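You operate a simulated robot arm through the tools that you are given. There is no shell and no other tool. Be economical: measure what you need, move in short steps, check, and stop when the job is done.

You run a simulated two-armed robot. Do the job below in one go: nothing can be reset, and whatever is moved stays where it is left.

TASK
Stack the tub that says "yogurt" from the top deck of the trolley on top of the tub labelled "walnut dip". Carry the purple crate with both arms and set it on the top of the small table. Put the purple carton on the top of the steel cupboard away on the top of the carton bench. Take the cream pad from the left end of the probe bench and leave it in the cream tray. Open the bench drawer, take the vial from the left end of the probe bench and leave it in the inside of the bench drawer and shut the drawer again. Turn the direction selector to RETURN. Take the large steel weight on the infeed end of the belt and put it away on the crate bench. Pull the clear door open. Any order will do. Set down upright: purple carton, vial, large steel weight.

The check looks at the end state, three seconds after you hand in, the way a careful person would. Anything else that was tipped, shoved, dropped, spilled or broken makes it a failure.

THE ROBOT
Two 7-joint arms with two-finger grippers on one trunk, on a base that drives. Base frame: it is fixed to the floor where the robot stands at the start and does not move with it; the origin is under the middle of the robot, x ahead of it, y to its left, z up. Readings come in mm, rad, newtons and seconds.
The left shoulder is at the start at [60, 123, 1020], the right one opposite. With the tool pointing down near the work surface each hand reaches from about 360 to 800 mm from the robot's upright axis, wherever it stands, measured 20 degrees to its own side. Places, roughly: bench drawer [-7300, -1400, 800]; clear door [-5900, 5300, 700]; crate bench [-3300, 8300, 900]; cream pad (10x7x6 cm) [-7300, -2500, 900]; cream tray (31x21x9 cm) [-7400, -2100, 900]; direction selector [-6900, 3600, 900]; grey tub, orange tub, pink tub [750, 250, 1000]; inside of the bench drawer [-7400, -1400, 700]; large steel weight [-6500, 2750, 1000]; purple carton [-5750, -3500, 1000]; purple crate (31x20x13 cm) [600, -600, 1200]; top of the carton bench [-2600, 6400, 900]; top of the small table [-1000, -1000, 900]; vial (3x3x8 cm) [-7300, -2400, 900]. Payload 1.47 kg a hand.
The tool frame of a hand sits at the grasp point between the pads (the TCP): z along the fingers, y along the line on which they close. The tips reach 16 mm beyond it. The gripper opens to 87 mm. The gripper's body begins 55 mm behind the TCP.
Orientation is that of the tool frame in the base frame, as a unit quaternion [w, x, y, z]. With the fingers straight down and closing along the base's y, the tool's x points along the base's -x, its y along +y and its z along -z.

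THE INTERFACE
- The arms move only by the tool servo_tool. It takes "left_increments", "right_increments" or both (then of equal length, played together; a hand with none holds still); each is text: rows parted by semicolons, each of 7 numbers parted by spaces: the shift along the base's x, y, z in mm, then the turn, a rotation vector about the base's x, y, z in rad, then the finger opening in mm, from 0 to 87. In form: dx dy dz rx ry rz claw; .... A call has 1 to 20 rows; each row is the pose to reach, as a shift and turn from the pose commanded when the call began. Each row takes 0.2 s and may step no farther than 50 mm and 0.15 rad from the row before; otherwise, or with a gripper value out of range, the whole call is refused. A pose out of reach is approached as far as the arm can. The call stops where the force on the tool passes 40 N (or 10 N more than at its start, if that is more) or the arm is blocked; 0.2 s more then pass. The fingers move at their own pace (about 153 mm/s each) and stop on an object; they squeeze with about 28 N. The grip force told is the motor's: it shows also when the fingers shut on nothing. Time passes only in rows, and 0.2 s behind the last, so rows that repeat a pose let the fingers close. The reply holds the time, the measured pose of the TCP, the force on the tool along the base axes, the opening and the grip force, in the units named above and with some noise, with the torque about the TCP (base axes, N m) and any sound that the robot's microphone picked up.
- Cameras (640 x 400 px; columns grow to the right, rows downward): "scene" is now at [104, -7.2, 1598]; the picture's right is [-0.05, -1.00, 0.00], its down [-0.64, 0.04, -0.77] and it looks along [0.77, -0.04, -0.64] (base axes); focal length 263 px, centre (320, 200). "left" rides on the left gripper at [73, -12, -90] in its tool frame; the picture's right is [0.16, 0.99, 0.00], its down [-0.72, 0.12, -0.68] and it looks along [-0.67, 0.11, 0.73] (tool axes); focal length 247 px, centre (320, 200). "right" rides on the right gripper at [73, 12, -90] in its tool frame; the picture's right is [-0.16, 0.99, 0.00], its down [-0.72, -0.12, -0.68] and it looks along [-0.67, -0.11, 0.73] (tool axes); focal length 247 px, centre (320, 200).
- snapshot(camera): a new picture of that camera. No time passes.
- slide_trunk(by): slides the trunk up (or, below 0, down) by that many mm; the arms and the scene camera ride with it, the base frame stays. It gives what a move gives, with no picture.
- steer(legs): drives the robot by 1 to 6 legs, each [ahead, left, turn to the left] in mm, mm and rad, along the robot's own axes; the way and the turn of a leg run together, so that a leg with both is an arc; at most 1500 mm and 3.142 rad a leg. The arms and the cameras ride along, it lands a little off, and it stops where it bumps. It gives what a move gives.
- turn_head(pan, tilt): turns the head with the scene camera to pan (to the left, within 2.094 rad either way) and tilt (down, from -0.506 to 1.204), counted from straight ahead of the robot. It gives what a move gives.
- measure_at(camera, pixels): for up to 12 pixels [column, row] of the newest picture of that camera ("zoom" is the newest enlarged one), the place [x, y, z] in the base frame of the surface seen there, good to about 2 mm, but the place of the scene camera against the robot may be out by one fixed shift of up to 18 mm in any direction. No time passes.
- inspect(camera, box): a new picture of the part [left, top, right, bottom] of that camera's present view, enlarged. No time passes.
- close_job(): hands the job in; it is judged then, once.

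Keep the steps short. Do not move on a guess: measure, check each grasp and each placing, and mend mistakes. In all there are 145 turns and 178 pictures (those below and enlarged ones count). Leave the grippers open and the arms clear of the work at the hand-in unless told otherwise, and finish with a single line.

The tools are called after "Call:" as a command line: name --argument value ..., lists and objects as JSON in quotes. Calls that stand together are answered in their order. servo_tool: Moves the arms, as the interface text tells. Its arguments: {"type":"object","properties":{"left_increments":{"type":"string"},"right_increments":{"type":"string"}},"required":[]} The other tools are called the same way: slide_trunk (by) slides the trunk up or down; steer (legs) drives the base; turn_head (pan, tilt) turns the head that bears the scene camera; snapshot (camera) takes a picture; measure_at (camera, pixels) gives the place of the surface under pixels of a picture; inspect (camera, box) takes an enlarged picture of a part of a camera's view; close_job () hands the job in.

At the start:

```text
clock: 0.0
left_tcp_pos: [340.5, 196.2, 1373.2]
left_ee_rot: [-0.001, 0.0, 1.0, -0.001]
left_wrist_force: [-0.7, 0.9, 0.0]
left_moment: [0.02, -0.01, 0.01]
left_finger_gap: 86.9
left_gripper_force: 0.1
right_tcp_pos: [307.4, -94.0, 1320.2]
right_ee_rot: [0.001, 0.0, 1.0, 0.0]
right_wrist_force: [-0.6, 0.6, 0.8]
right_moment: [0.01, 0.01, -0.01]
right_finger_gap: 87.2
right_gripper_force: 0.0
trunk travel left (down, up): [-175.0, 55.0]
robot x, y, heading: [2.6, -4.3, 0.001]
head pan, tilt: [-0.054, 0.695]
```

scene: 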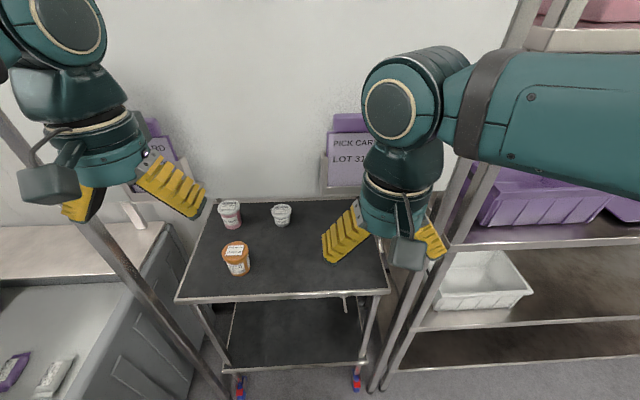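
right: 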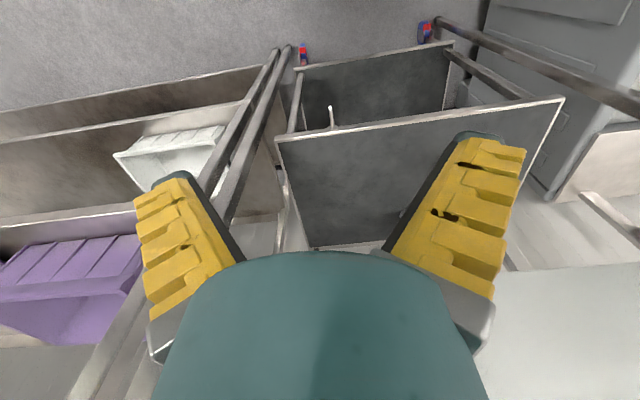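
left: 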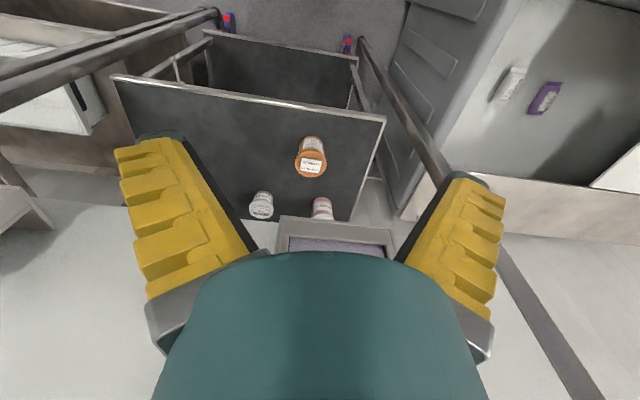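

I see three tubs on the trolley: pink (229,212), white/grey (281,215) and orange (236,257). I'll enlarge them to read the labels.

Call:
inspect --camera "scene" --box '[190, 180, 310, 290]'

Call:
inspect --camera "left" --box '[230, 120, 350, 230]'

Call:
measure_at --camera "scene" --pixels '[[229, 203], [281, 208], [236, 246], [282, 280], [229, 225], [281, 224], [238, 272], [205, 195]]'

```text
3.64 times, centred on (250, 235) of scene
```

zoom: 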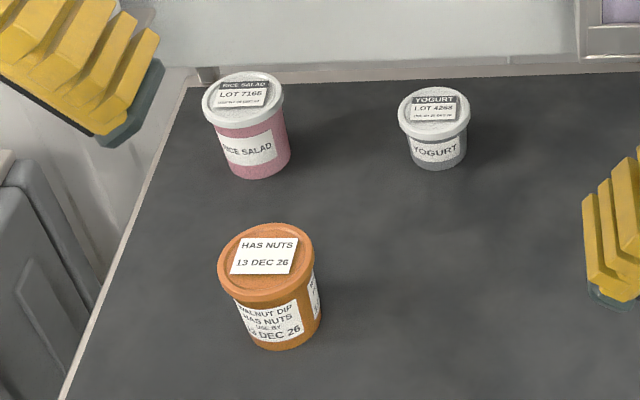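

```text
3.64 times, centred on (290, 175) of left
```

zoom: 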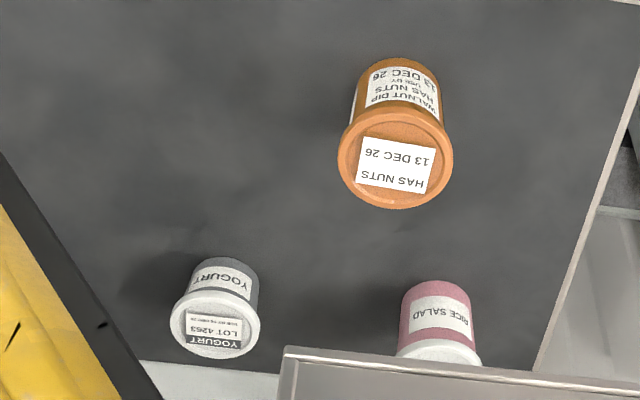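

```text
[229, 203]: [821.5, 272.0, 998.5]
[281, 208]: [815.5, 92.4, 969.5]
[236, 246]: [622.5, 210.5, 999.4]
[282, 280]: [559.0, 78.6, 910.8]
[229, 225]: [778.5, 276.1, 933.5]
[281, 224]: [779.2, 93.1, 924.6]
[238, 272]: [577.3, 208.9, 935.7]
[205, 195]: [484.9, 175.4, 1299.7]
```

Yogurt is the grey tub and walnut dip the orange one. I'll measure both lids with the left hand camera, which has no fixed shift, to calibrate the scene camera.

Call:
measure_at --camera "left" --pixels '[[261, 209], [250, 207], [272, 210], [261, 216], [311, 164], [297, 163], [325, 165], [311, 176], [311, 153], [280, 150]]'

Call:
measure_at --camera "scene" --pixels '[[281, 209], [272, 210], [290, 210], [281, 205], [236, 249], [223, 251], [248, 247], [236, 243], [236, 254], [219, 206], [240, 204]]'

```text
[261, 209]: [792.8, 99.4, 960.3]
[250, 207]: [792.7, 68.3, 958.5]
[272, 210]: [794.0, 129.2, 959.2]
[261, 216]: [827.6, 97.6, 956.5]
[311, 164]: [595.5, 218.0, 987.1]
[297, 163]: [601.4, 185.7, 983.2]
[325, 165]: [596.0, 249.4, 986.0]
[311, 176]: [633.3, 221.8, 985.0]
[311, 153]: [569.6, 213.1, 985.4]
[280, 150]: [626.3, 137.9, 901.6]
```

```text
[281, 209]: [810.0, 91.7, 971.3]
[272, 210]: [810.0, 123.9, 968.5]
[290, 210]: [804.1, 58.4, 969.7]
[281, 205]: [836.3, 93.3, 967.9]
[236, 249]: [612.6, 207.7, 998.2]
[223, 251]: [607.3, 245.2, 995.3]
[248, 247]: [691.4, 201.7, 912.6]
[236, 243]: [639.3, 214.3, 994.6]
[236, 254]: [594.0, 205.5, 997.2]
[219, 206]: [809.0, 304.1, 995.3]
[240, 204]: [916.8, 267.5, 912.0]
```

Calibration: the scene camera reads about (+11, -7, +11) from the hand camera. The yogurt lid's centre is about (795,99), top z 959. The walnut lid's centre is about (600,217), top z 986. I'll drive 120 mm closer, since the yogurt is at the edge of reach.

Call:
steer --legs '[[120, 0, 0]]'

```text
clock: 1.0
left_tcp_pos: [384.6, 193.8, 1377.0]
left_ee_rot: [-0.005, 0.0, 1.0, 0.002]
left_wrist_force: [-22.0, -0.2, 2.9]
left_moment: [0.0, -1.62, 0.17]
left_finger_gap: 87.0
left_gripper_force: 0.0
right_tcp_pos: [358.8, -94.1, 1320.8]
right_ee_rot: [0.001, -0.001, 1.0, -0.001]
right_wrist_force: [-0.6, 0.3, -0.1]
right_moment: [0.03, -0.02, -0.01]
right_finger_gap: 87.1
right_gripper_force: 0.1
trunk travel left (down, up): [-175.0, 55.0]
robot x, y, heading: [52.4, -0.1, -0.001]
head pan, tilt: [-0.054, 0.695]
stopped in leg 1: the force on the tool passed its limit at 101 N (the readings are from after the stop); the commanded pose is now the measured one
```

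The left hand bumped into something. I'll look before moving.

Call:
snapshot --camera "scene"

Call:
snapshot --camera "left"

```text
172 pictures are left
```

scene: 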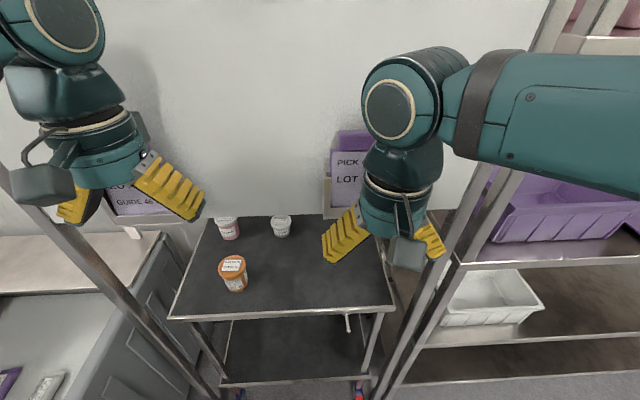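

```text
171 pictures are left
```

left: 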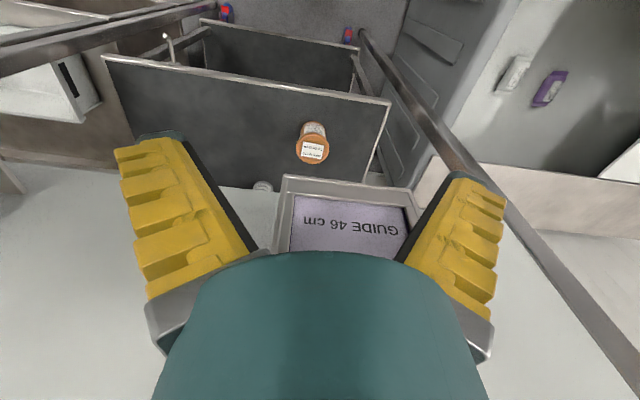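

A card frame ("GUIDE 46 cm") sits right behind the left hand. I'll measure it and the posts.

Call:
measure_at --camera "left" --pixels '[[345, 180], [347, 225], [285, 230], [412, 200], [280, 185], [460, 160], [540, 260], [370, 60]]'

Call:
measure_at --camera "scene" --pixels '[[140, 205], [120, 200], [350, 140], [325, 200], [345, 180], [100, 285], [40, 225], [500, 180], [440, 270], [200, 320], [280, 312]]'

```text
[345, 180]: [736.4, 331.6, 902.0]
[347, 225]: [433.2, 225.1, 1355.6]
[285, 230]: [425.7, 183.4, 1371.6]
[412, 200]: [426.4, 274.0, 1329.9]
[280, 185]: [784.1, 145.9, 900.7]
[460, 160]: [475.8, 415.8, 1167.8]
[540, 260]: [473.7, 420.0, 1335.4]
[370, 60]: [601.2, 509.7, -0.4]
```

```text
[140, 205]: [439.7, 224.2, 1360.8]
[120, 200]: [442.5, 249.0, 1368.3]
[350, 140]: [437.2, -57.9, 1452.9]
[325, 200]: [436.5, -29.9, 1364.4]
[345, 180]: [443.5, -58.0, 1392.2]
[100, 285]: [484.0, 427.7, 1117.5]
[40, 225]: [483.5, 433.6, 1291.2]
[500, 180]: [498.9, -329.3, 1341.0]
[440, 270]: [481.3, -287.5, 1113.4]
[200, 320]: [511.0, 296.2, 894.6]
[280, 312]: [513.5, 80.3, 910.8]
```

Two card frames hang at x≈430 (bottoms at z≈1325) between posts at y≈+420 and y≈-290. The hands must go through below them. I'll back off first.

Call:
steer --legs '[[-110, 0, 0]]'

Call:
servo_tool --left_increments "0 0 -40 0 0 0 87; 0 0 -80 0 0 0 87; 10 0 -120 0 0 0 87; 20 0 -160 0 0 0 87; 20 0 -200 0 0 0 87; 20 0 -240 0 0 0 87; 20 0 -280 0 0 0 87; 20 0 -310 0 0 0 87" --right_increments "0 -10 -40 0 0 0 87; 10 -20 -80 0 0 0 87; 20 -40 -120 0 0 0 87; 30 -50 -160 0 0 0 87; 40 -60 -200 0 0 0 87; 40 -60 -240 0 0 0 87; 40 -60 -260 0 0 0 87; 40 -60 -260 0 0 0 87"

Call:
snapshot --camera "scene"

```text
clock: 2.2
left_tcp_pos: [279.7, 195.2, 1375.4]
left_ee_rot: [-0.006, 0.001, 1.0, 0.003]
left_wrist_force: [-0.7, -0.7, -0.9]
left_moment: [0.01, -0.04, -0.01]
left_finger_gap: 87.0
left_gripper_force: 0.1
right_tcp_pos: [251.9, -94.8, 1319.1]
right_ee_rot: [-0.001, 0.0, 1.0, 0.0]
right_wrist_force: [0.3, 0.5, -0.1]
right_moment: [0.0, 0.0, 0.0]
right_finger_gap: 87.1
right_gripper_force: 0.1
trunk travel left (down, up): [-175.0, 55.0]
robot x, y, heading: [-56.6, 2.5, 0.001]
head pan, tilt: [-0.054, 0.695]
```

```text
clock: 4.0
left_tcp_pos: [301.3, 194.6, 1063.6]
left_ee_rot: [-0.005, 0.0, 1.0, 0.001]
left_wrist_force: [0.2, 0.1, -0.1]
left_moment: [-0.04, 0.03, -0.02]
left_finger_gap: 87.0
left_gripper_force: 0.1
right_tcp_pos: [292.1, -153.9, 1059.8]
right_ee_rot: [-0.001, 0.0, 1.0, 0.001]
right_wrist_force: [0.2, 0.9, -0.9]
right_moment: [0.01, -0.02, -0.02]
right_finger_gap: 87.1
right_gripper_force: 0.0
trunk travel left (down, up): [-175.0, 55.0]
robot x, y, heading: [-55.0, 1.2, -0.004]
head pan, tilt: [-0.054, 0.695]
```

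```text
170 pictures are left
```

scene: 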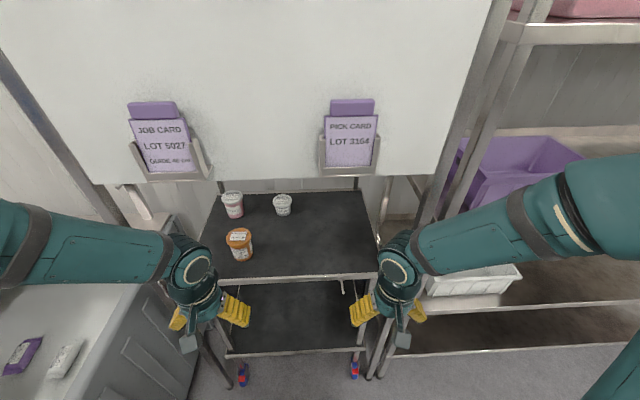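

It's a panel with card holders across the front, so I must reach under it. I'll measure its lower edge.

Call:
measure_at --camera "scene" --pixels '[[255, 176], [255, 150], [165, 178], [350, 172], [95, 180], [400, 172], [140, 200], [387, 200], [190, 170], [240, 276]]'

Call:
inspect --camera "scene" --box '[90, 90, 400, 290]'

```text
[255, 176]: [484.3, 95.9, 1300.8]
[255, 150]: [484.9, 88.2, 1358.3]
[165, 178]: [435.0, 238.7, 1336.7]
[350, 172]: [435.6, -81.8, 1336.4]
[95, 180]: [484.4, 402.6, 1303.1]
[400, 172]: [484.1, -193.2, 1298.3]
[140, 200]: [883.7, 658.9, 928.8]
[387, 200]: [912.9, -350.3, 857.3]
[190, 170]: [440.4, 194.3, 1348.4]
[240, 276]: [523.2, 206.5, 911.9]
```

```text
2.00 times, centred on (245, 190) of scene
```

zoom: 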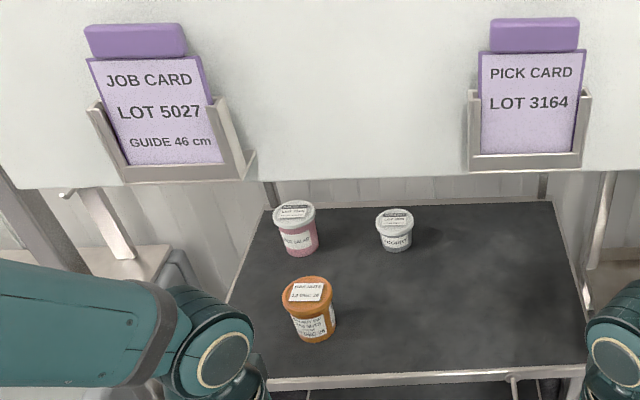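

Panel bottom is at true z≈1290, x≈473. I'll measure the arm's top height relative to the TCP to know the clearance.

Call:
measure_at --camera "scene" --pixels '[[195, 265], [180, 240], [165, 240], [120, 245], [60, 225], [20, 205], [200, 290]]'

Call:
snapshot --camera "left"

```text
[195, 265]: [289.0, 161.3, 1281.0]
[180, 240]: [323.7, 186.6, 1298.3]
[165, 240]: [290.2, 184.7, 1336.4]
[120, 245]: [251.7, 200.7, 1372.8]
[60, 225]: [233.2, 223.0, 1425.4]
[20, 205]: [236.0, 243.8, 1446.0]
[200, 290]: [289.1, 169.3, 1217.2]
```

```text
168 pictures are left
```

left: 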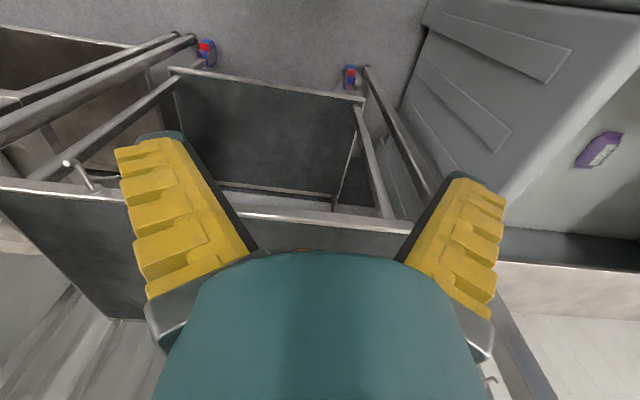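

Arm top sits about 270 mm above the TCP, so a straight-down hand would be tight under the panel. I'll lower the trunk 150 mm and pitch the left hand 45° forward.

Call:
slide_trunk --by -150

Call:
servo_tool --left_increments "0 0 20 0 -0.13 0 87; 0 0 40 0 -0.26 0 87; 0 0 60 0 -0.39 0 87; 0 0 80 0 -0.52 0 87; 0 0 90 0 -0.65 0 87; 0 -10 100 0 -0.785 0 87; 0 -20 105 0 -0.785 0 87"

Call:
steer --legs '[[60, 0, 0]]'

Call:
snapshot --camera "scene"

Call:
snapshot --camera "left"

```text
clock: 5.8
left_tcp_pos: [299.9, 195.3, 915.9]
left_ee_rot: [-0.006, 0.0, 1.0, 0.002]
left_wrist_force: [-0.4, 0.4, 0.6]
left_moment: [-0.04, 0.0, 0.01]
left_finger_gap: 86.7
left_gripper_force: 0.0
right_tcp_pos: [291.5, -154.3, 910.5]
right_ee_rot: [-0.001, 0.0, 1.0, 0.0]
right_wrist_force: [0.0, 0.3, -0.7]
right_moment: [0.02, -0.01, 0.01]
right_finger_gap: 87.1
right_gripper_force: 0.0
trunk travel left (down, up): [-25.0, 205.0]
robot x, y, heading: [-57.3, 1.3, -0.002]
head pan, tilt: [-0.054, 0.695]
```

```text
clock: 7.3
left_tcp_pos: [351.1, 180.8, 1059.4]
left_ee_rot: [0.378, 0.0, 0.926, 0.001]
left_wrist_force: [0.0, -0.2, -1.1]
left_moment: [0.01, 0.0, -0.02]
left_finger_gap: 87.0
left_gripper_force: 0.2
left hand out of reach, approached as far as the arm can: row 3, 4, 5, 6, 7
right_tcp_pos: [291.2, -153.5, 909.3]
right_ee_rot: [-0.001, 0.0, 1.0, 0.0]
right_wrist_force: [-0.1, 0.1, 0.6]
right_moment: [-0.02, -0.02, 0.01]
right_finger_gap: 86.8
right_gripper_force: 0.1
trunk travel left (down, up): [-25.0, 205.0]
robot x, y, heading: [-54.9, -2.2, -0.001]
head pan, tilt: [-0.054, 0.695]
```

```text
clock: 8.3
left_tcp_pos: [411.7, 179.6, 1058.8]
left_ee_rot: [0.376, -0.001, 0.927, 0.002]
left_wrist_force: [0.2, -0.8, -0.1]
left_moment: [-0.04, -0.02, -0.02]
left_finger_gap: 87.3
left_gripper_force: 0.0
right_tcp_pos: [352.4, -154.7, 909.6]
right_ee_rot: [-0.002, 0.001, 1.0, 0.0]
right_wrist_force: [0.7, 0.2, 0.0]
right_moment: [0.02, 0.03, -0.02]
right_finger_gap: 87.1
right_gripper_force: 0.1
trunk travel left (down, up): [-25.0, 205.0]
robot x, y, heading: [3.3, -2.7, -0.006]
head pan, tilt: [-0.054, 0.695]
```

```text
167 pictures are left
```

scene: 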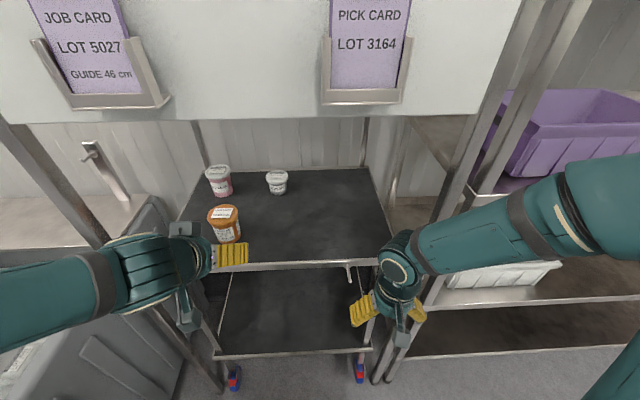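

```text
166 pictures are left
```

left: 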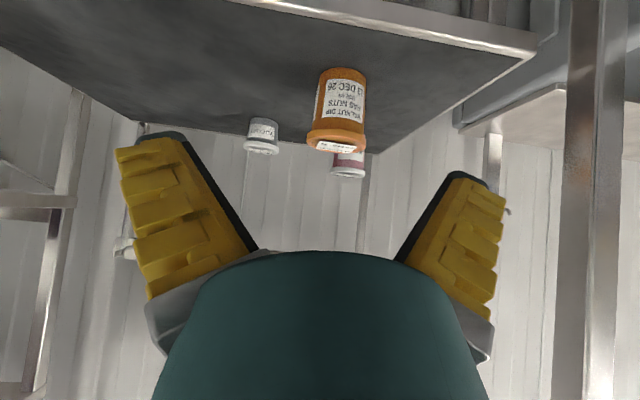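

The left hand is pitched 45° at (412,180,1059). I'll move to y=99 and in toward the yogurt above the deck, then look again.

Call:
servo_tool --left_increments "0 -40 -10 0 0 0 87; 30 -75 -20 0 0 0 87; 70 -81 -30 0 0 0 87; 110 -81 -40 0 0 0 87; 150 -81 -50 0 0 0 87; 190 -81 -60 0 0 0 87; 230 -81 -60 0 0 0 87; 230 -81 -60 0 0 0 87"

Call:
snapshot --camera "scene"

Call:
snapshot --camera "left"

```text
clock: 10.1
left_tcp_pos: [641.7, 99.3, 998.9]
left_ee_rot: [0.376, -0.001, 0.927, 0.001]
left_wrist_force: [-0.3, 0.6, -0.3]
left_moment: [0.0, -0.01, -0.02]
left_finger_gap: 87.1
left_gripper_force: 0.0
left hand out of reach, approached as far as the arm can: row 1
right_tcp_pos: [349.6, -153.4, 909.9]
right_ee_rot: [-0.001, 0.0, 1.0, 0.0]
right_wrist_force: [0.4, 0.0, -0.8]
right_moment: [-0.02, -0.01, 0.02]
right_finger_gap: 87.1
right_gripper_force: 0.1
trunk travel left (down, up): [-25.0, 205.0]
robot x, y, heading: [5.6, 1.0, -0.002]
head pan, tilt: [-0.054, 0.695]
```

```text
165 pictures are left
```

scene: 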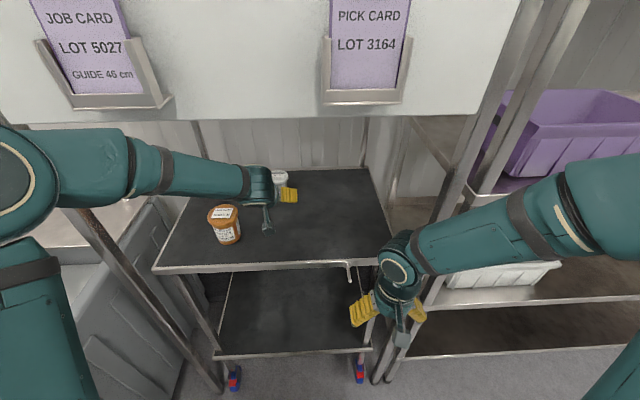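

```text
164 pictures are left
```

left: 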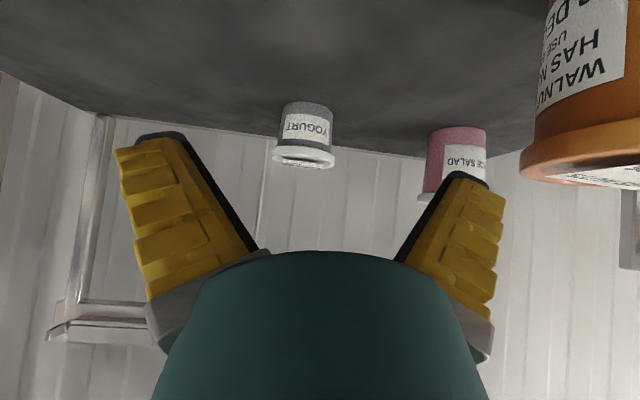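

Call:
measure_at --camera "left" --pixels '[[304, 148], [275, 155], [332, 155], [305, 125], [281, 125], [331, 125], [306, 105], [306, 90]]'

```text
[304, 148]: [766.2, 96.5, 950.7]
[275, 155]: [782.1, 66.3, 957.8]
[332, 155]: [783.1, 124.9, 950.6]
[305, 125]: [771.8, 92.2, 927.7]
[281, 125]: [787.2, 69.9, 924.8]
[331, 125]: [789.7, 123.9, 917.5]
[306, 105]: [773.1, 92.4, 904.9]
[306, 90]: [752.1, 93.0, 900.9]
```

Yogurt centre is ≈(797,96), z 901–959. I'll lower to z≈933 in front of it, slide forward to straddle it, and close.

Call:
servo_tool --left_increments "20 -3 -30 0 0 0 87; 50 -3 -65 0 0 0 87; 90 -3 -65 0 0 0 87; 125 -3 -65 0 0 0 87; 155 -3 -65 0 0 0 87; 155 -3 -65 0 0 0 87"

Call:
snapshot --camera "left"

```text
clock: 11.5
left_tcp_pos: [796.1, 96.4, 933.8]
left_ee_rot: [0.376, -0.001, 0.927, 0.002]
left_wrist_force: [-0.6, -0.2, -0.3]
left_moment: [-0.01, 0.04, 0.03]
left_finger_gap: 87.1
left_gripper_force: 0.1
right_tcp_pos: [351.6, -153.3, 910.3]
right_ee_rot: [-0.002, 0.0, 1.0, 0.0]
right_wrist_force: [0.2, 0.3, 0.7]
right_moment: [-0.02, 0.0, -0.03]
right_finger_gap: 86.9
right_gripper_force: 0.0
trunk travel left (down, up): [-25.0, 205.0]
robot x, y, heading: [4.7, -0.0, -0.001]
head pan, tilt: [-0.054, 0.695]
```

```text
163 pictures are left
```

left: 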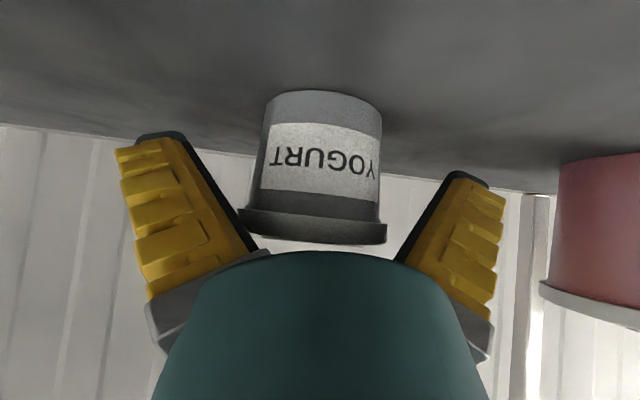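

The tub is centred between the fingers. I'll close, then lift.

Call:
servo_tool --left_increments "0 0 0 0 0 0 50; 0 0 0 0 0 0 30; 0 0 0 0 0 0 20; 0 0 0 0 0 0 10; 0 0 20 0 0 0 10; 0 0 50 0 0 0 10; 0 0 90 0 0 0 10; 0 0 110 0 0 0 10"

Call:
snapshot --camera "left"

```text
clock: 13.3
left_tcp_pos: [794.6, 97.7, 1021.1]
left_ee_rot: [0.363, 0.002, 0.932, 0.003]
left_wrist_force: [0.5, 0.3, -1.4]
left_moment: [0.0, 0.07, 0.03]
left_finger_gap: 56.0
left_gripper_force: 28.0
right_tcp_pos: [352.1, -151.9, 907.2]
right_ee_rot: [-0.002, -0.001, 1.0, -0.002]
right_wrist_force: [-0.2, 0.6, 0.0]
right_moment: [-0.01, 0.0, -0.03]
right_finger_gap: 86.8
right_gripper_force: 0.1
trunk travel left (down, up): [-25.0, 205.0]
robot x, y, heading: [1.5, -2.6, -0.001]
head pan, tilt: [-0.054, 0.695]
```

```text
162 pictures are left
```

left: 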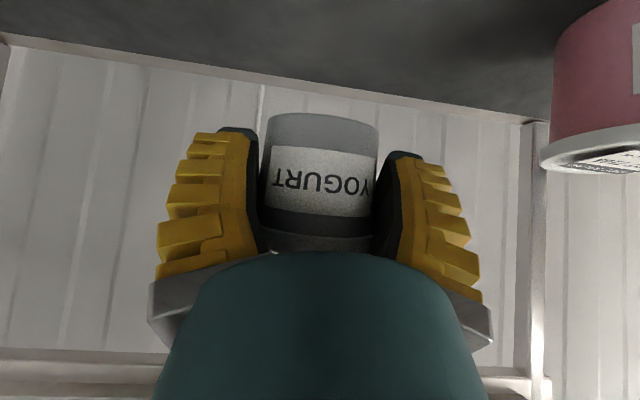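

The yogurt is held (gap 56). I'll bring it back and over the walnut tub, then look.

Call:
servo_tool --left_increments "-40 0 5 0 0 0 10; -80 0 5 0 0 0 10; -120 30 5 0 0 0 10; -150 60 5 0 0 0 10; -175 90 5 0 0 0 10; -195 115 5 0 0 0 10; -197 121 5 0 0 0 10; -197 121 5 0 0 0 10"

Call:
snapshot --camera "left"

Call:
snapshot --camera "scene"

```text
clock: 13.9
left_tcp_pos: [715.8, 87.9, 1010.4]
left_ee_rot: [0.344, 0.009, 0.939, 0.016]
left_wrist_force: [-1.6, -3.8, 0.8]
left_moment: [0.17, -0.01, 0.15]
left_finger_gap: 55.9
left_gripper_force: 28.1
right_tcp_pos: [344.6, -156.8, 916.2]
right_ee_rot: [0.004, -0.001, 1.0, 0.003]
right_wrist_force: [-2.2, -1.2, 0.1]
right_moment: [0.13, -0.16, 0.0]
right_finger_gap: 86.9
right_gripper_force: 0.1
trunk travel left (down, up): [-25.0, 205.0]
robot x, y, heading: [5.2, -2.3, -0.001]
head pan, tilt: [-0.054, 0.695]
stopped in row 2 (left hand): the force on the tool passed its limit at 63 N (the readings are from after the stop); the commanded pose is now the measured one
```

```text
161 pictures are left
```

left: 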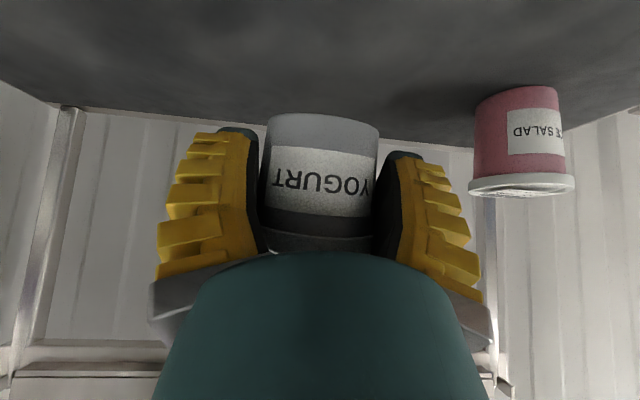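

```text
160 pictures are left
```

scene: 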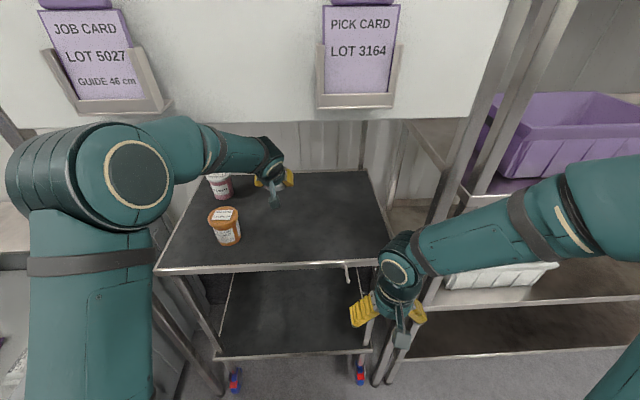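

The forearm touched something, likely the panel. I'll measure the elbow and forearm heights.

Call:
measure_at --camera "scene" --pixels '[[138, 185], [100, 140], [170, 125], [190, 130], [215, 135], [250, 145], [130, 115], [255, 122], [265, 160]]'

```text
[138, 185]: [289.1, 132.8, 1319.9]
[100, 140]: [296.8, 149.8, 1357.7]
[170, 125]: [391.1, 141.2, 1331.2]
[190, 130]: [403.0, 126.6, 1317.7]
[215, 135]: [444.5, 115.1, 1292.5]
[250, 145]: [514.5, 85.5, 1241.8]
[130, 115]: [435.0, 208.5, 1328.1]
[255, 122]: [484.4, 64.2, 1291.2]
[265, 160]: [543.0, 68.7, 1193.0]
```

The forearm top (~1281) met the panel edge. Keeping the arm extended and driving the base back lowers it there, so I'll back the base 115 mm.

Call:
steer --legs '[[-115, 0, 0]]'

```text
clock: 15.1
left_tcp_pos: [609.8, 101.2, 998.3]
left_ee_rot: [0.339, 0.005, 0.941, 0.015]
left_wrist_force: [-0.3, -1.6, -2.1]
left_moment: [0.02, 0.01, 0.01]
left_finger_gap: 56.0
left_gripper_force: 28.3
right_tcp_pos: [238.2, -150.9, 911.4]
right_ee_rot: [0.0, -0.002, 1.0, 0.0]
right_wrist_force: [-0.5, 1.2, -0.2]
right_moment: [0.01, -0.06, 0.0]
right_finger_gap: 87.0
right_gripper_force: 0.0
trunk travel left (down, up): [-25.0, 205.0]
robot x, y, heading: [-107.6, 0.5, 0.001]
head pan, tilt: [-0.054, 0.695]
```

Now at (610,101,998). I'll raise to z≈1050 and undo the small tilt error (0.03, 0.079, 0).

Call:
servo_tool --left_increments "0 0 25 -0.015 -0.04 0 10; 0 0 50 -0.03 -0.079 0 10; 0 0 55 -0.03 -0.079 0 10; 0 0 55 -0.03 -0.079 0 10"

Call:
snapshot --camera "scene"

Call:
snapshot --camera "left"

```text
clock: 16.1
left_tcp_pos: [610.1, 102.1, 1052.2]
left_ee_rot: [0.375, -0.002, 0.927, 0.003]
left_wrist_force: [0.2, -0.3, -1.5]
left_moment: [0.0, 0.0, -0.01]
left_finger_gap: 55.5
left_gripper_force: 28.4
right_tcp_pos: [239.4, -150.3, 909.7]
right_ee_rot: [-0.001, -0.003, 1.0, -0.001]
right_wrist_force: [0.0, 0.4, 0.9]
right_moment: [0.0, 0.0, 0.0]
right_finger_gap: 87.0
right_gripper_force: 0.0
trunk travel left (down, up): [-25.0, 205.0]
robot x, y, heading: [-107.5, -1.5, 0.002]
head pan, tilt: [-0.054, 0.695]
```

```text
159 pictures are left
```

scene: 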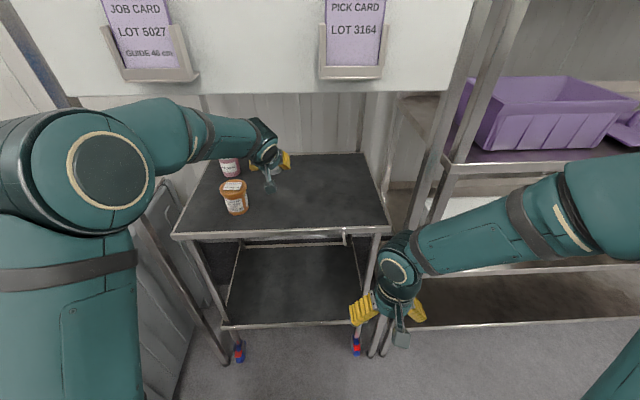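

```text
158 pictures are left
```

left: 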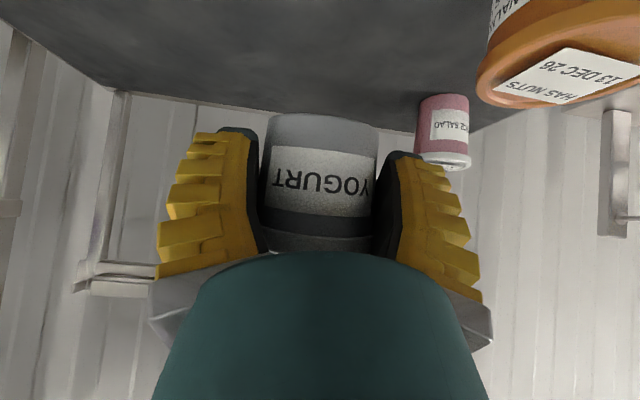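

Bottom of yogurt is at ~1020, above the walnut lid (986). I'll move over it to (600,217).

Call:
servo_tool --left_increments "-3 40 0 0 0 0 10; -6 80 0 0 0 0 10; -10 115 0 0 0 0 10; -10 115 0 0 0 0 10; -10 115 0 0 0 0 10"

Call:
snapshot --camera "left"

Call:
inspect --camera "scene" --box '[180, 110, 340, 230]'

```text
clock: 17.3
left_tcp_pos: [599.3, 215.5, 1051.7]
left_ee_rot: [0.375, -0.001, 0.927, 0.001]
left_wrist_force: [-0.4, 0.5, -1.5]
left_moment: [0.04, 0.04, 0.02]
left_finger_gap: 55.7
left_gripper_force: 28.4
right_tcp_pos: [239.5, -150.7, 910.4]
right_ee_rot: [-0.001, -0.003, 1.0, 0.0]
right_wrist_force: [-0.7, -0.4, 0.6]
right_moment: [-0.03, 0.0, -0.02]
right_finger_gap: 87.0
right_gripper_force: 0.0
trunk travel left (down, up): [-25.0, 205.0]
robot x, y, heading: [-111.8, 1.2, 0.008]
head pan, tilt: [-0.054, 0.695]
```

```text
157 pictures are left
```

left: 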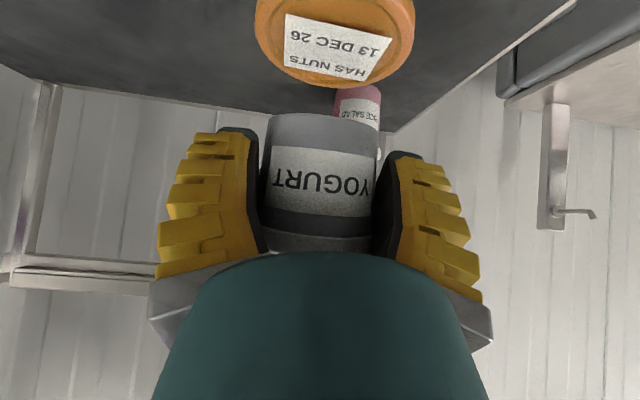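

```text
3.33 times, centred on (260, 170) of scene
```

zoom: 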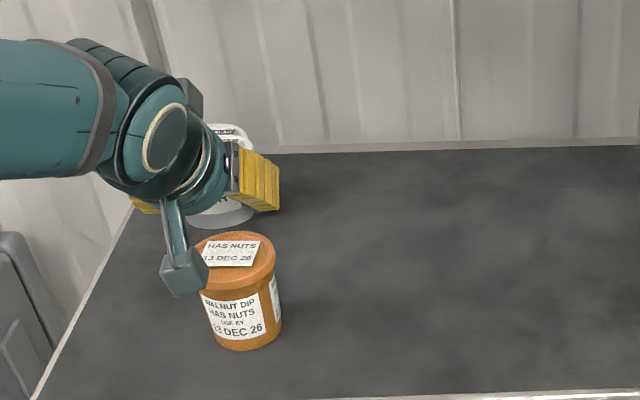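

I'll measure the walnut lid's edges and the yogurt's base from the left camera.

Call:
measure_at --camera "left" --pixels '[[335, 86], [258, 30], [412, 30], [335, 40], [300, 74], [375, 74], [320, 118], [270, 122], [373, 125]]'

```text
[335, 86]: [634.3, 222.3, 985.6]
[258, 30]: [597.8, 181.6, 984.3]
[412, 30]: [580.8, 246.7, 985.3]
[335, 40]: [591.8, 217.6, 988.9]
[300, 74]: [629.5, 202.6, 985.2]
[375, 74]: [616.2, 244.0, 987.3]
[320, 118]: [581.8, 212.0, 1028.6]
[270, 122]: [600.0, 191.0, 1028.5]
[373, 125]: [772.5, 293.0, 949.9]
```

The yogurt sits within a few mm of the walnut lid's centre. I'll lower in small steps until contact.

Call:
servo_tool --left_increments "-1 1 -15 0 0 0 10; -1 1 -25 0 0 0 10; -1 1 -30 0 0 0 10; -1 1 -32 0 0 0 10; -1 1 -33 0 0 0 10; -1 1 -33 0 0 0 10"

Call:
snapshot --camera "left"

```text
clock: 18.7
left_tcp_pos: [599.9, 217.3, 1020.3]
left_ee_rot: [0.376, -0.001, 0.926, 0.001]
left_wrist_force: [-0.3, 2.2, 3.8]
left_moment: [0.08, -0.19, 0.05]
left_finger_gap: 55.8
left_gripper_force: 28.2
right_tcp_pos: [240.1, -150.9, 910.2]
right_ee_rot: [-0.001, -0.002, 1.0, 0.0]
right_wrist_force: [-0.1, 0.6, -0.8]
right_moment: [-0.02, 0.0, -0.01]
right_finger_gap: 87.0
right_gripper_force: 0.1
trunk travel left (down, up): [-25.0, 205.0]
robot x, y, heading: [-108.2, 6.4, 0.003]
head pan, tilt: [-0.054, 0.695]
```

```text
155 pictures are left
```

left: 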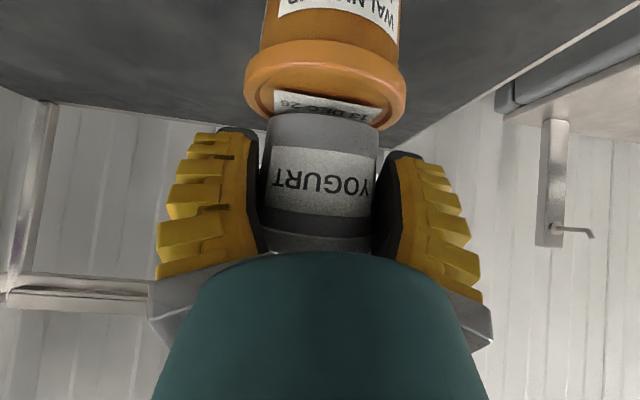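

Force rose ~5 N: it's seated. I'll open and withdraw backwards along the tool axis.

Call:
servo_tool --left_increments "0 0 0 0 0 0 70; 0 0 0 0 0 0 87; 0 0 0 0 0 0 87; -15 0 10 0 0 0 87; -40 0 25 0 0 0 87; -70 0 35 0 0 0 87; -110 0 35 0 0 0 87"

Call:
snapshot --camera "left"

Call:
snapshot --camera "scene"

```text
clock: 20.3
left_tcp_pos: [488.3, 215.7, 1056.0]
left_ee_rot: [0.375, -0.002, 0.927, 0.002]
left_wrist_force: [-0.7, -0.1, -0.2]
left_moment: [0.02, 0.0, -0.03]
left_finger_gap: 86.9
left_gripper_force: 0.0
right_tcp_pos: [238.4, -151.8, 910.5]
right_ee_rot: [0.0, -0.002, 1.0, 0.0]
right_wrist_force: [0.1, 0.2, 0.3]
right_moment: [-0.01, -0.04, 0.0]
right_finger_gap: 87.0
right_gripper_force: 0.1
trunk travel left (down, up): [-25.0, 205.0]
robot x, y, heading: [-111.8, 0.3, 0.004]
head pan, tilt: [-0.054, 0.695]
```

```text
154 pictures are left
```

left: 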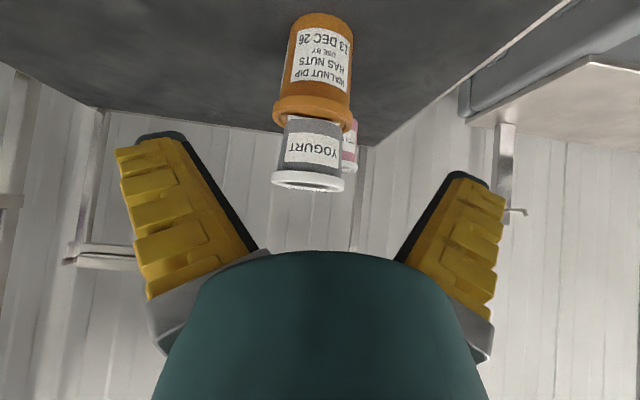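

```text
153 pictures are left
```

scene: 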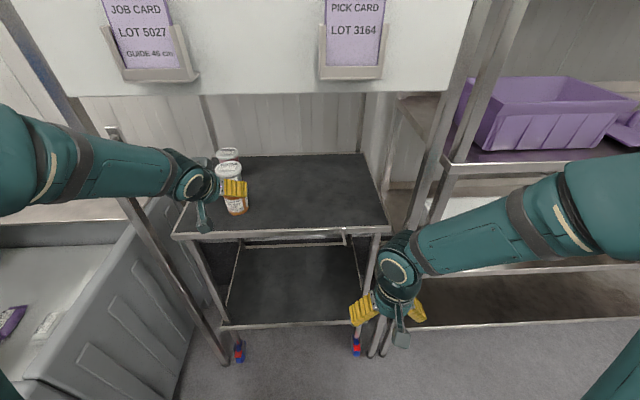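

Stack stands upright. I'll back the base off 300 mm and look at the rack with the purple crate on the right.

Call:
steer --legs '[[-300, 0, 0]]'

Call:
slide_trunk --by 150

Call:
turn_head --pan -0.5 --tilt 0.35

Call:
snapshot --camera "scene"

```text
clock: 22.4
left_tcp_pos: [189.9, 214.8, 1054.9]
left_ee_rot: [0.375, -0.001, 0.927, 0.002]
left_wrist_force: [0.8, -0.1, 0.4]
left_moment: [-0.03, 0.0, 0.01]
left_finger_gap: 87.1
left_gripper_force: 0.1
right_tcp_pos: [-61.0, -152.8, 911.1]
right_ee_rot: [-0.001, -0.001, 1.0, 0.0]
right_wrist_force: [-0.9, -0.1, 0.5]
right_moment: [-0.02, 0.0, 0.02]
right_finger_gap: 87.0
right_gripper_force: 0.0
trunk travel left (down, up): [-25.0, 205.0]
robot x, y, heading: [-410.8, 0.3, 0.002]
head pan, tilt: [-0.054, 0.695]
```

```text
clock: 24.1
left_tcp_pos: [190.5, 214.1, 1205.9]
left_ee_rot: [0.374, -0.001, 0.927, 0.001]
left_wrist_force: [-0.4, -0.3, -0.9]
left_moment: [0.01, -0.02, -0.01]
left_finger_gap: 87.1
left_gripper_force: 0.0
right_tcp_pos: [-59.5, -152.8, 1060.0]
right_ee_rot: [-0.001, -0.002, 1.0, 0.001]
right_wrist_force: [0.3, -0.4, 0.8]
right_moment: [0.0, 0.01, 0.03]
right_finger_gap: 86.9
right_gripper_force: 0.1
trunk travel left (down, up): [-175.0, 55.0]
robot x, y, heading: [-408.0, -1.1, -0.001]
head pan, tilt: [-0.054, 0.695]
```

```text
clock: 25.0
left_tcp_pos: [190.1, 214.7, 1204.8]
left_ee_rot: [0.374, -0.001, 0.927, 0.001]
left_wrist_force: [-0.7, 0.8, 0.9]
left_moment: [0.02, -0.02, -0.04]
left_finger_gap: 86.9
left_gripper_force: 0.1
right_tcp_pos: [-59.7, -151.6, 1060.6]
right_ee_rot: [-0.001, -0.002, 1.0, 0.0]
right_wrist_force: [-0.4, -0.9, -0.8]
right_moment: [0.01, 0.0, 0.0]
right_finger_gap: 87.2
right_gripper_force: 0.0
trunk travel left (down, up): [-175.0, 55.0]
robot x, y, heading: [-403.9, 1.5, 0.003]
head pan, tilt: [-0.499, 0.351]
```

```text
152 pictures are left
```

scene: 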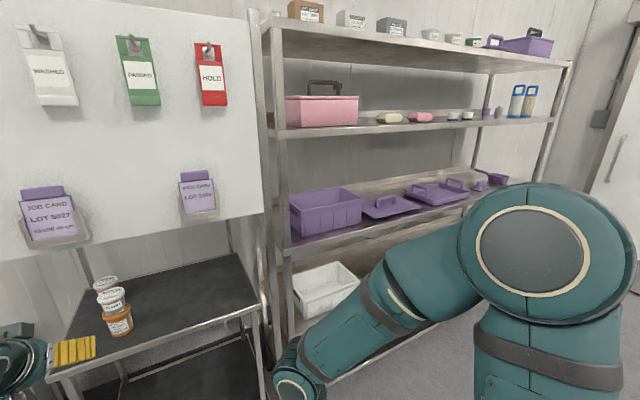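

The purple crate is at about (325,212) on the third shelf. I'll enlarge and measure it and the shelf above.

Call:
inspect --camera "scene" --box '[260, 90, 500, 250]'

Call:
measure_at --camera "scene" --pixels '[[291, 208], [296, 240], [363, 196], [361, 222], [340, 186], [290, 194], [320, 132], [325, 237], [370, 210], [440, 190], [275, 180], [268, 260]]'

```text
2.50 times, centred on (380, 170) of scene
```

zoom: 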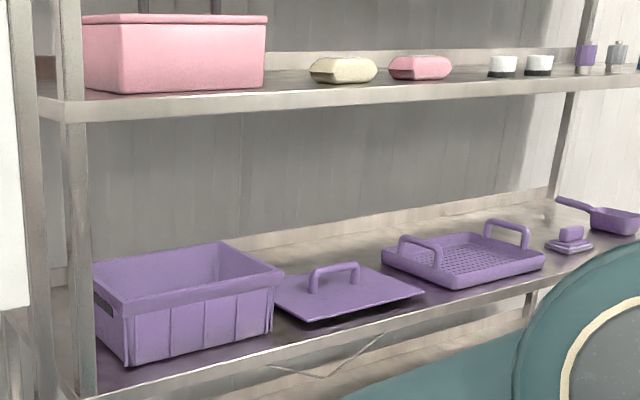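

```text
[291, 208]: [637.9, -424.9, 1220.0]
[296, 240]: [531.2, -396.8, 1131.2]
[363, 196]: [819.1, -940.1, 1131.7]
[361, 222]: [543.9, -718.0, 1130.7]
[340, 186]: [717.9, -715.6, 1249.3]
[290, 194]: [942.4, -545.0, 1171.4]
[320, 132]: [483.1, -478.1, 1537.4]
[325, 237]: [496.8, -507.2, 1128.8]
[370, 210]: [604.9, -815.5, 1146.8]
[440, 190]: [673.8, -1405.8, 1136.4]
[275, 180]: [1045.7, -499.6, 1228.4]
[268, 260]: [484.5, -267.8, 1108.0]
```

The crate spans roughly x 535–735, y -410…-720, z 1120–1238, with a shelf above at ~1525. Its end walls face ±y. I'll strafe right 565 mm to face it and look straight on.

Call:
steer --legs '[[0, -565, 0]]'

Call:
turn_head --pan 0 --tilt 0.35

Call:
snapshot --camera "scene"

```text
clock: 30.5
left_tcp_pos: [191.2, -353.4, 1204.5]
left_ee_rot: [0.374, 0.0, 0.927, 0.001]
left_wrist_force: [-0.5, 0.0, 0.0]
left_moment: [-0.01, 0.01, -0.02]
left_finger_gap: 87.2
left_gripper_force: 0.0
right_tcp_pos: [-59.6, -721.2, 1060.6]
right_ee_rot: [-0.001, -0.002, 1.0, 0.0]
right_wrist_force: [0.4, 0.6, -0.3]
right_moment: [0.01, 0.03, 0.0]
right_finger_gap: 86.9
right_gripper_force: 0.1
trunk travel left (down, up): [-175.0, 55.0]
robot x, y, heading: [-405.2, -569.6, 0.004]
head pan, tilt: [-0.499, 0.351]
```

```text
clock: 31.4
left_tcp_pos: [191.4, -353.0, 1203.9]
left_ee_rot: [0.375, -0.001, 0.927, 0.002]
left_wrist_force: [0.0, 0.9, -0.2]
left_moment: [0.01, 0.03, -0.03]
left_finger_gap: 87.0
left_gripper_force: 0.1
right_tcp_pos: [-58.8, -721.2, 1060.7]
right_ee_rot: [0.0, -0.002, 1.0, 0.001]
right_wrist_force: [-0.1, -0.7, -0.7]
right_moment: [0.01, 0.0, 0.0]
right_finger_gap: 87.2
right_gripper_force: 0.1
trunk travel left (down, up): [-175.0, 55.0]
robot x, y, heading: [-406.6, -570.0, 0.002]
head pan, tilt: [0.0, 0.351]
```

```text
150 pictures are left
```

scene: 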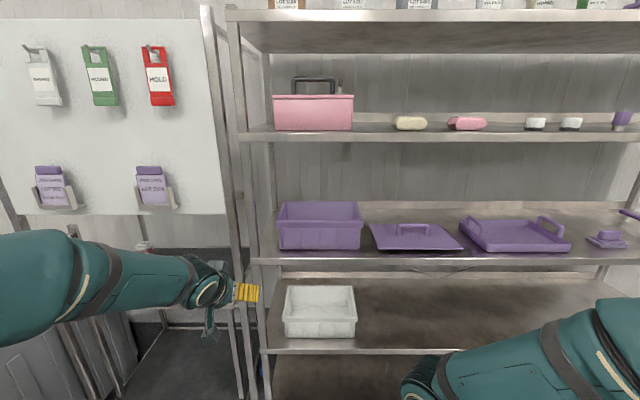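

Call:
inspect --camera "scene" --box '[240, 180, 420, 280]'

Call:
measure_at --camera "scene" --pixels '[[278, 222], [361, 222], [320, 221], [320, 245], [286, 203], [355, 203], [320, 203], [305, 140], [245, 220], [230, 250], [374, 228], [258, 255]]'

```text
3.56 times, centred on (330, 230) of scene
```

zoom: 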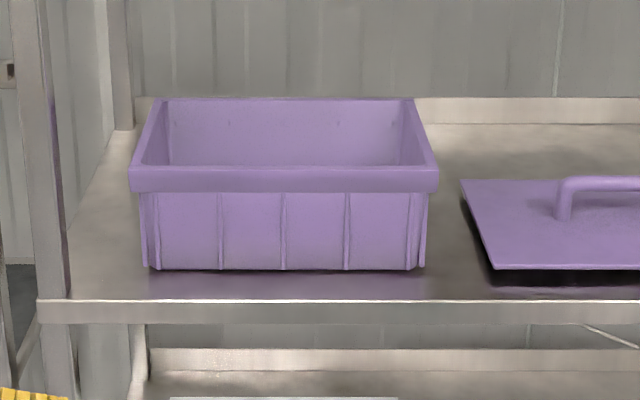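

```text
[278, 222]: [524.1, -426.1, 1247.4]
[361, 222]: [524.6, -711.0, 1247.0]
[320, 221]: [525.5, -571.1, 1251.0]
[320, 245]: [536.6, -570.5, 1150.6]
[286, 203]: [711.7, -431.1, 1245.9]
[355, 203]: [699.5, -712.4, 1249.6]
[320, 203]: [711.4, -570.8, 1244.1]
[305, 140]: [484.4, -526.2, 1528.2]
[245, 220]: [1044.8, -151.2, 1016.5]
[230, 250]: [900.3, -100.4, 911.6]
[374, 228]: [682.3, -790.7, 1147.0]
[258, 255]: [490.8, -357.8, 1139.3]
```

The crate rim is centred near true (613,-563), top z≈1239, lip ~24 mm. I'll raise the trunk 55 mm and pose both hands pitched 45°, y aligned with the end walls.

Call:
slide_trunk --by 55

Call:
servo_tool --left_increments "0 -20 5 0 0 0 87; 0 -40 10 0 0 0 87; 0 -60 16 0 0 0 87; 0 -60 16 0 0 0 87; 0 -60 16 0 0 0 87; 0 -60 16 0 0 0 87; 0 -60 16 0 0 0 87; 0 -60 16 0 0 0 87" --right_increments "40 0 25 0 -0.1 0 87; 80 0 50 0 -0.2 0 87; 120 0 80 0 -0.35 0 87; 160 5 110 0 -0.5 0 87; 200 10 140 0 -0.65 0 87; 240 10 155 0 -0.77 0 87; 250 10 160 0 -0.77 0 87; 250 10 160 0 -0.77 0 87"

Call:
snapshot --camera "scene"

Call:
snapshot --camera "left"

Call:
snapshot --camera "right"

```text
clock: 32.4
left_tcp_pos: [191.3, -353.8, 1259.8]
left_ee_rot: [0.373, 0.0, 0.928, 0.001]
left_wrist_force: [0.1, 0.4, 0.7]
left_moment: [-0.01, -0.01, 0.0]
left_finger_gap: 87.0
left_gripper_force: 0.1
right_tcp_pos: [-59.0, -720.2, 1114.8]
right_ee_rot: [0.0, -0.001, 1.0, 0.0]
right_wrist_force: [-0.5, -0.4, 0.8]
right_moment: [-0.02, 0.01, -0.04]
right_finger_gap: 87.1
right_gripper_force: 0.1
trunk travel left (down, up): [-230.0, 0.0]
robot x, y, heading: [-408.4, -567.0, 0.007]
head pan, tilt: [0.0, 0.351]
```

```text
refused: row 4 steps farther than a row can; nothing moved
```

```text
148 pictures are left
```

scene: 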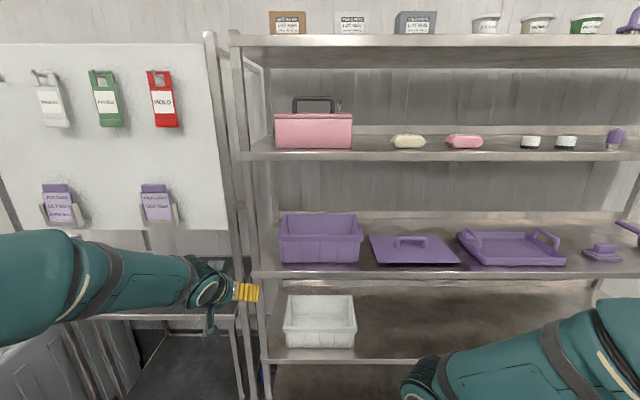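

```text
147 pictures are left
```

left: 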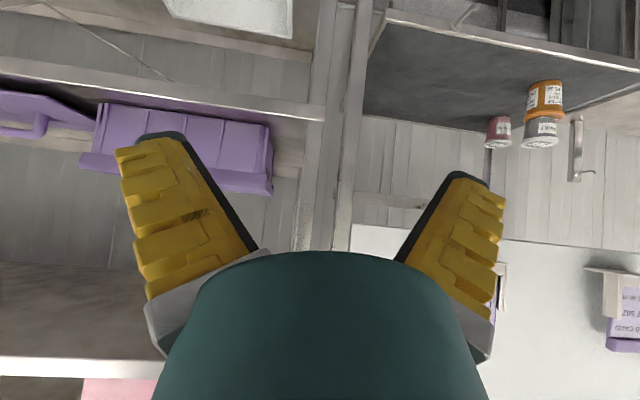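

```text
146 pictures are left
```

right: 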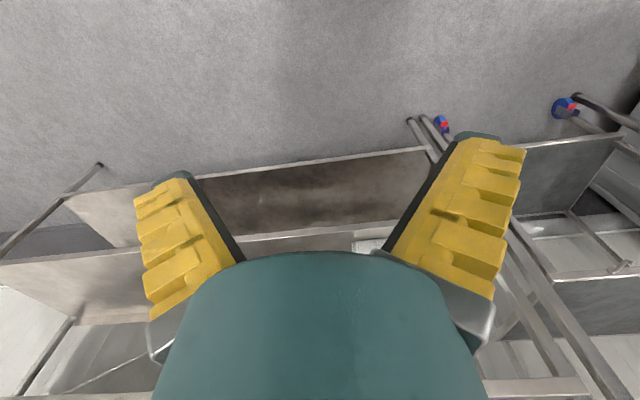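

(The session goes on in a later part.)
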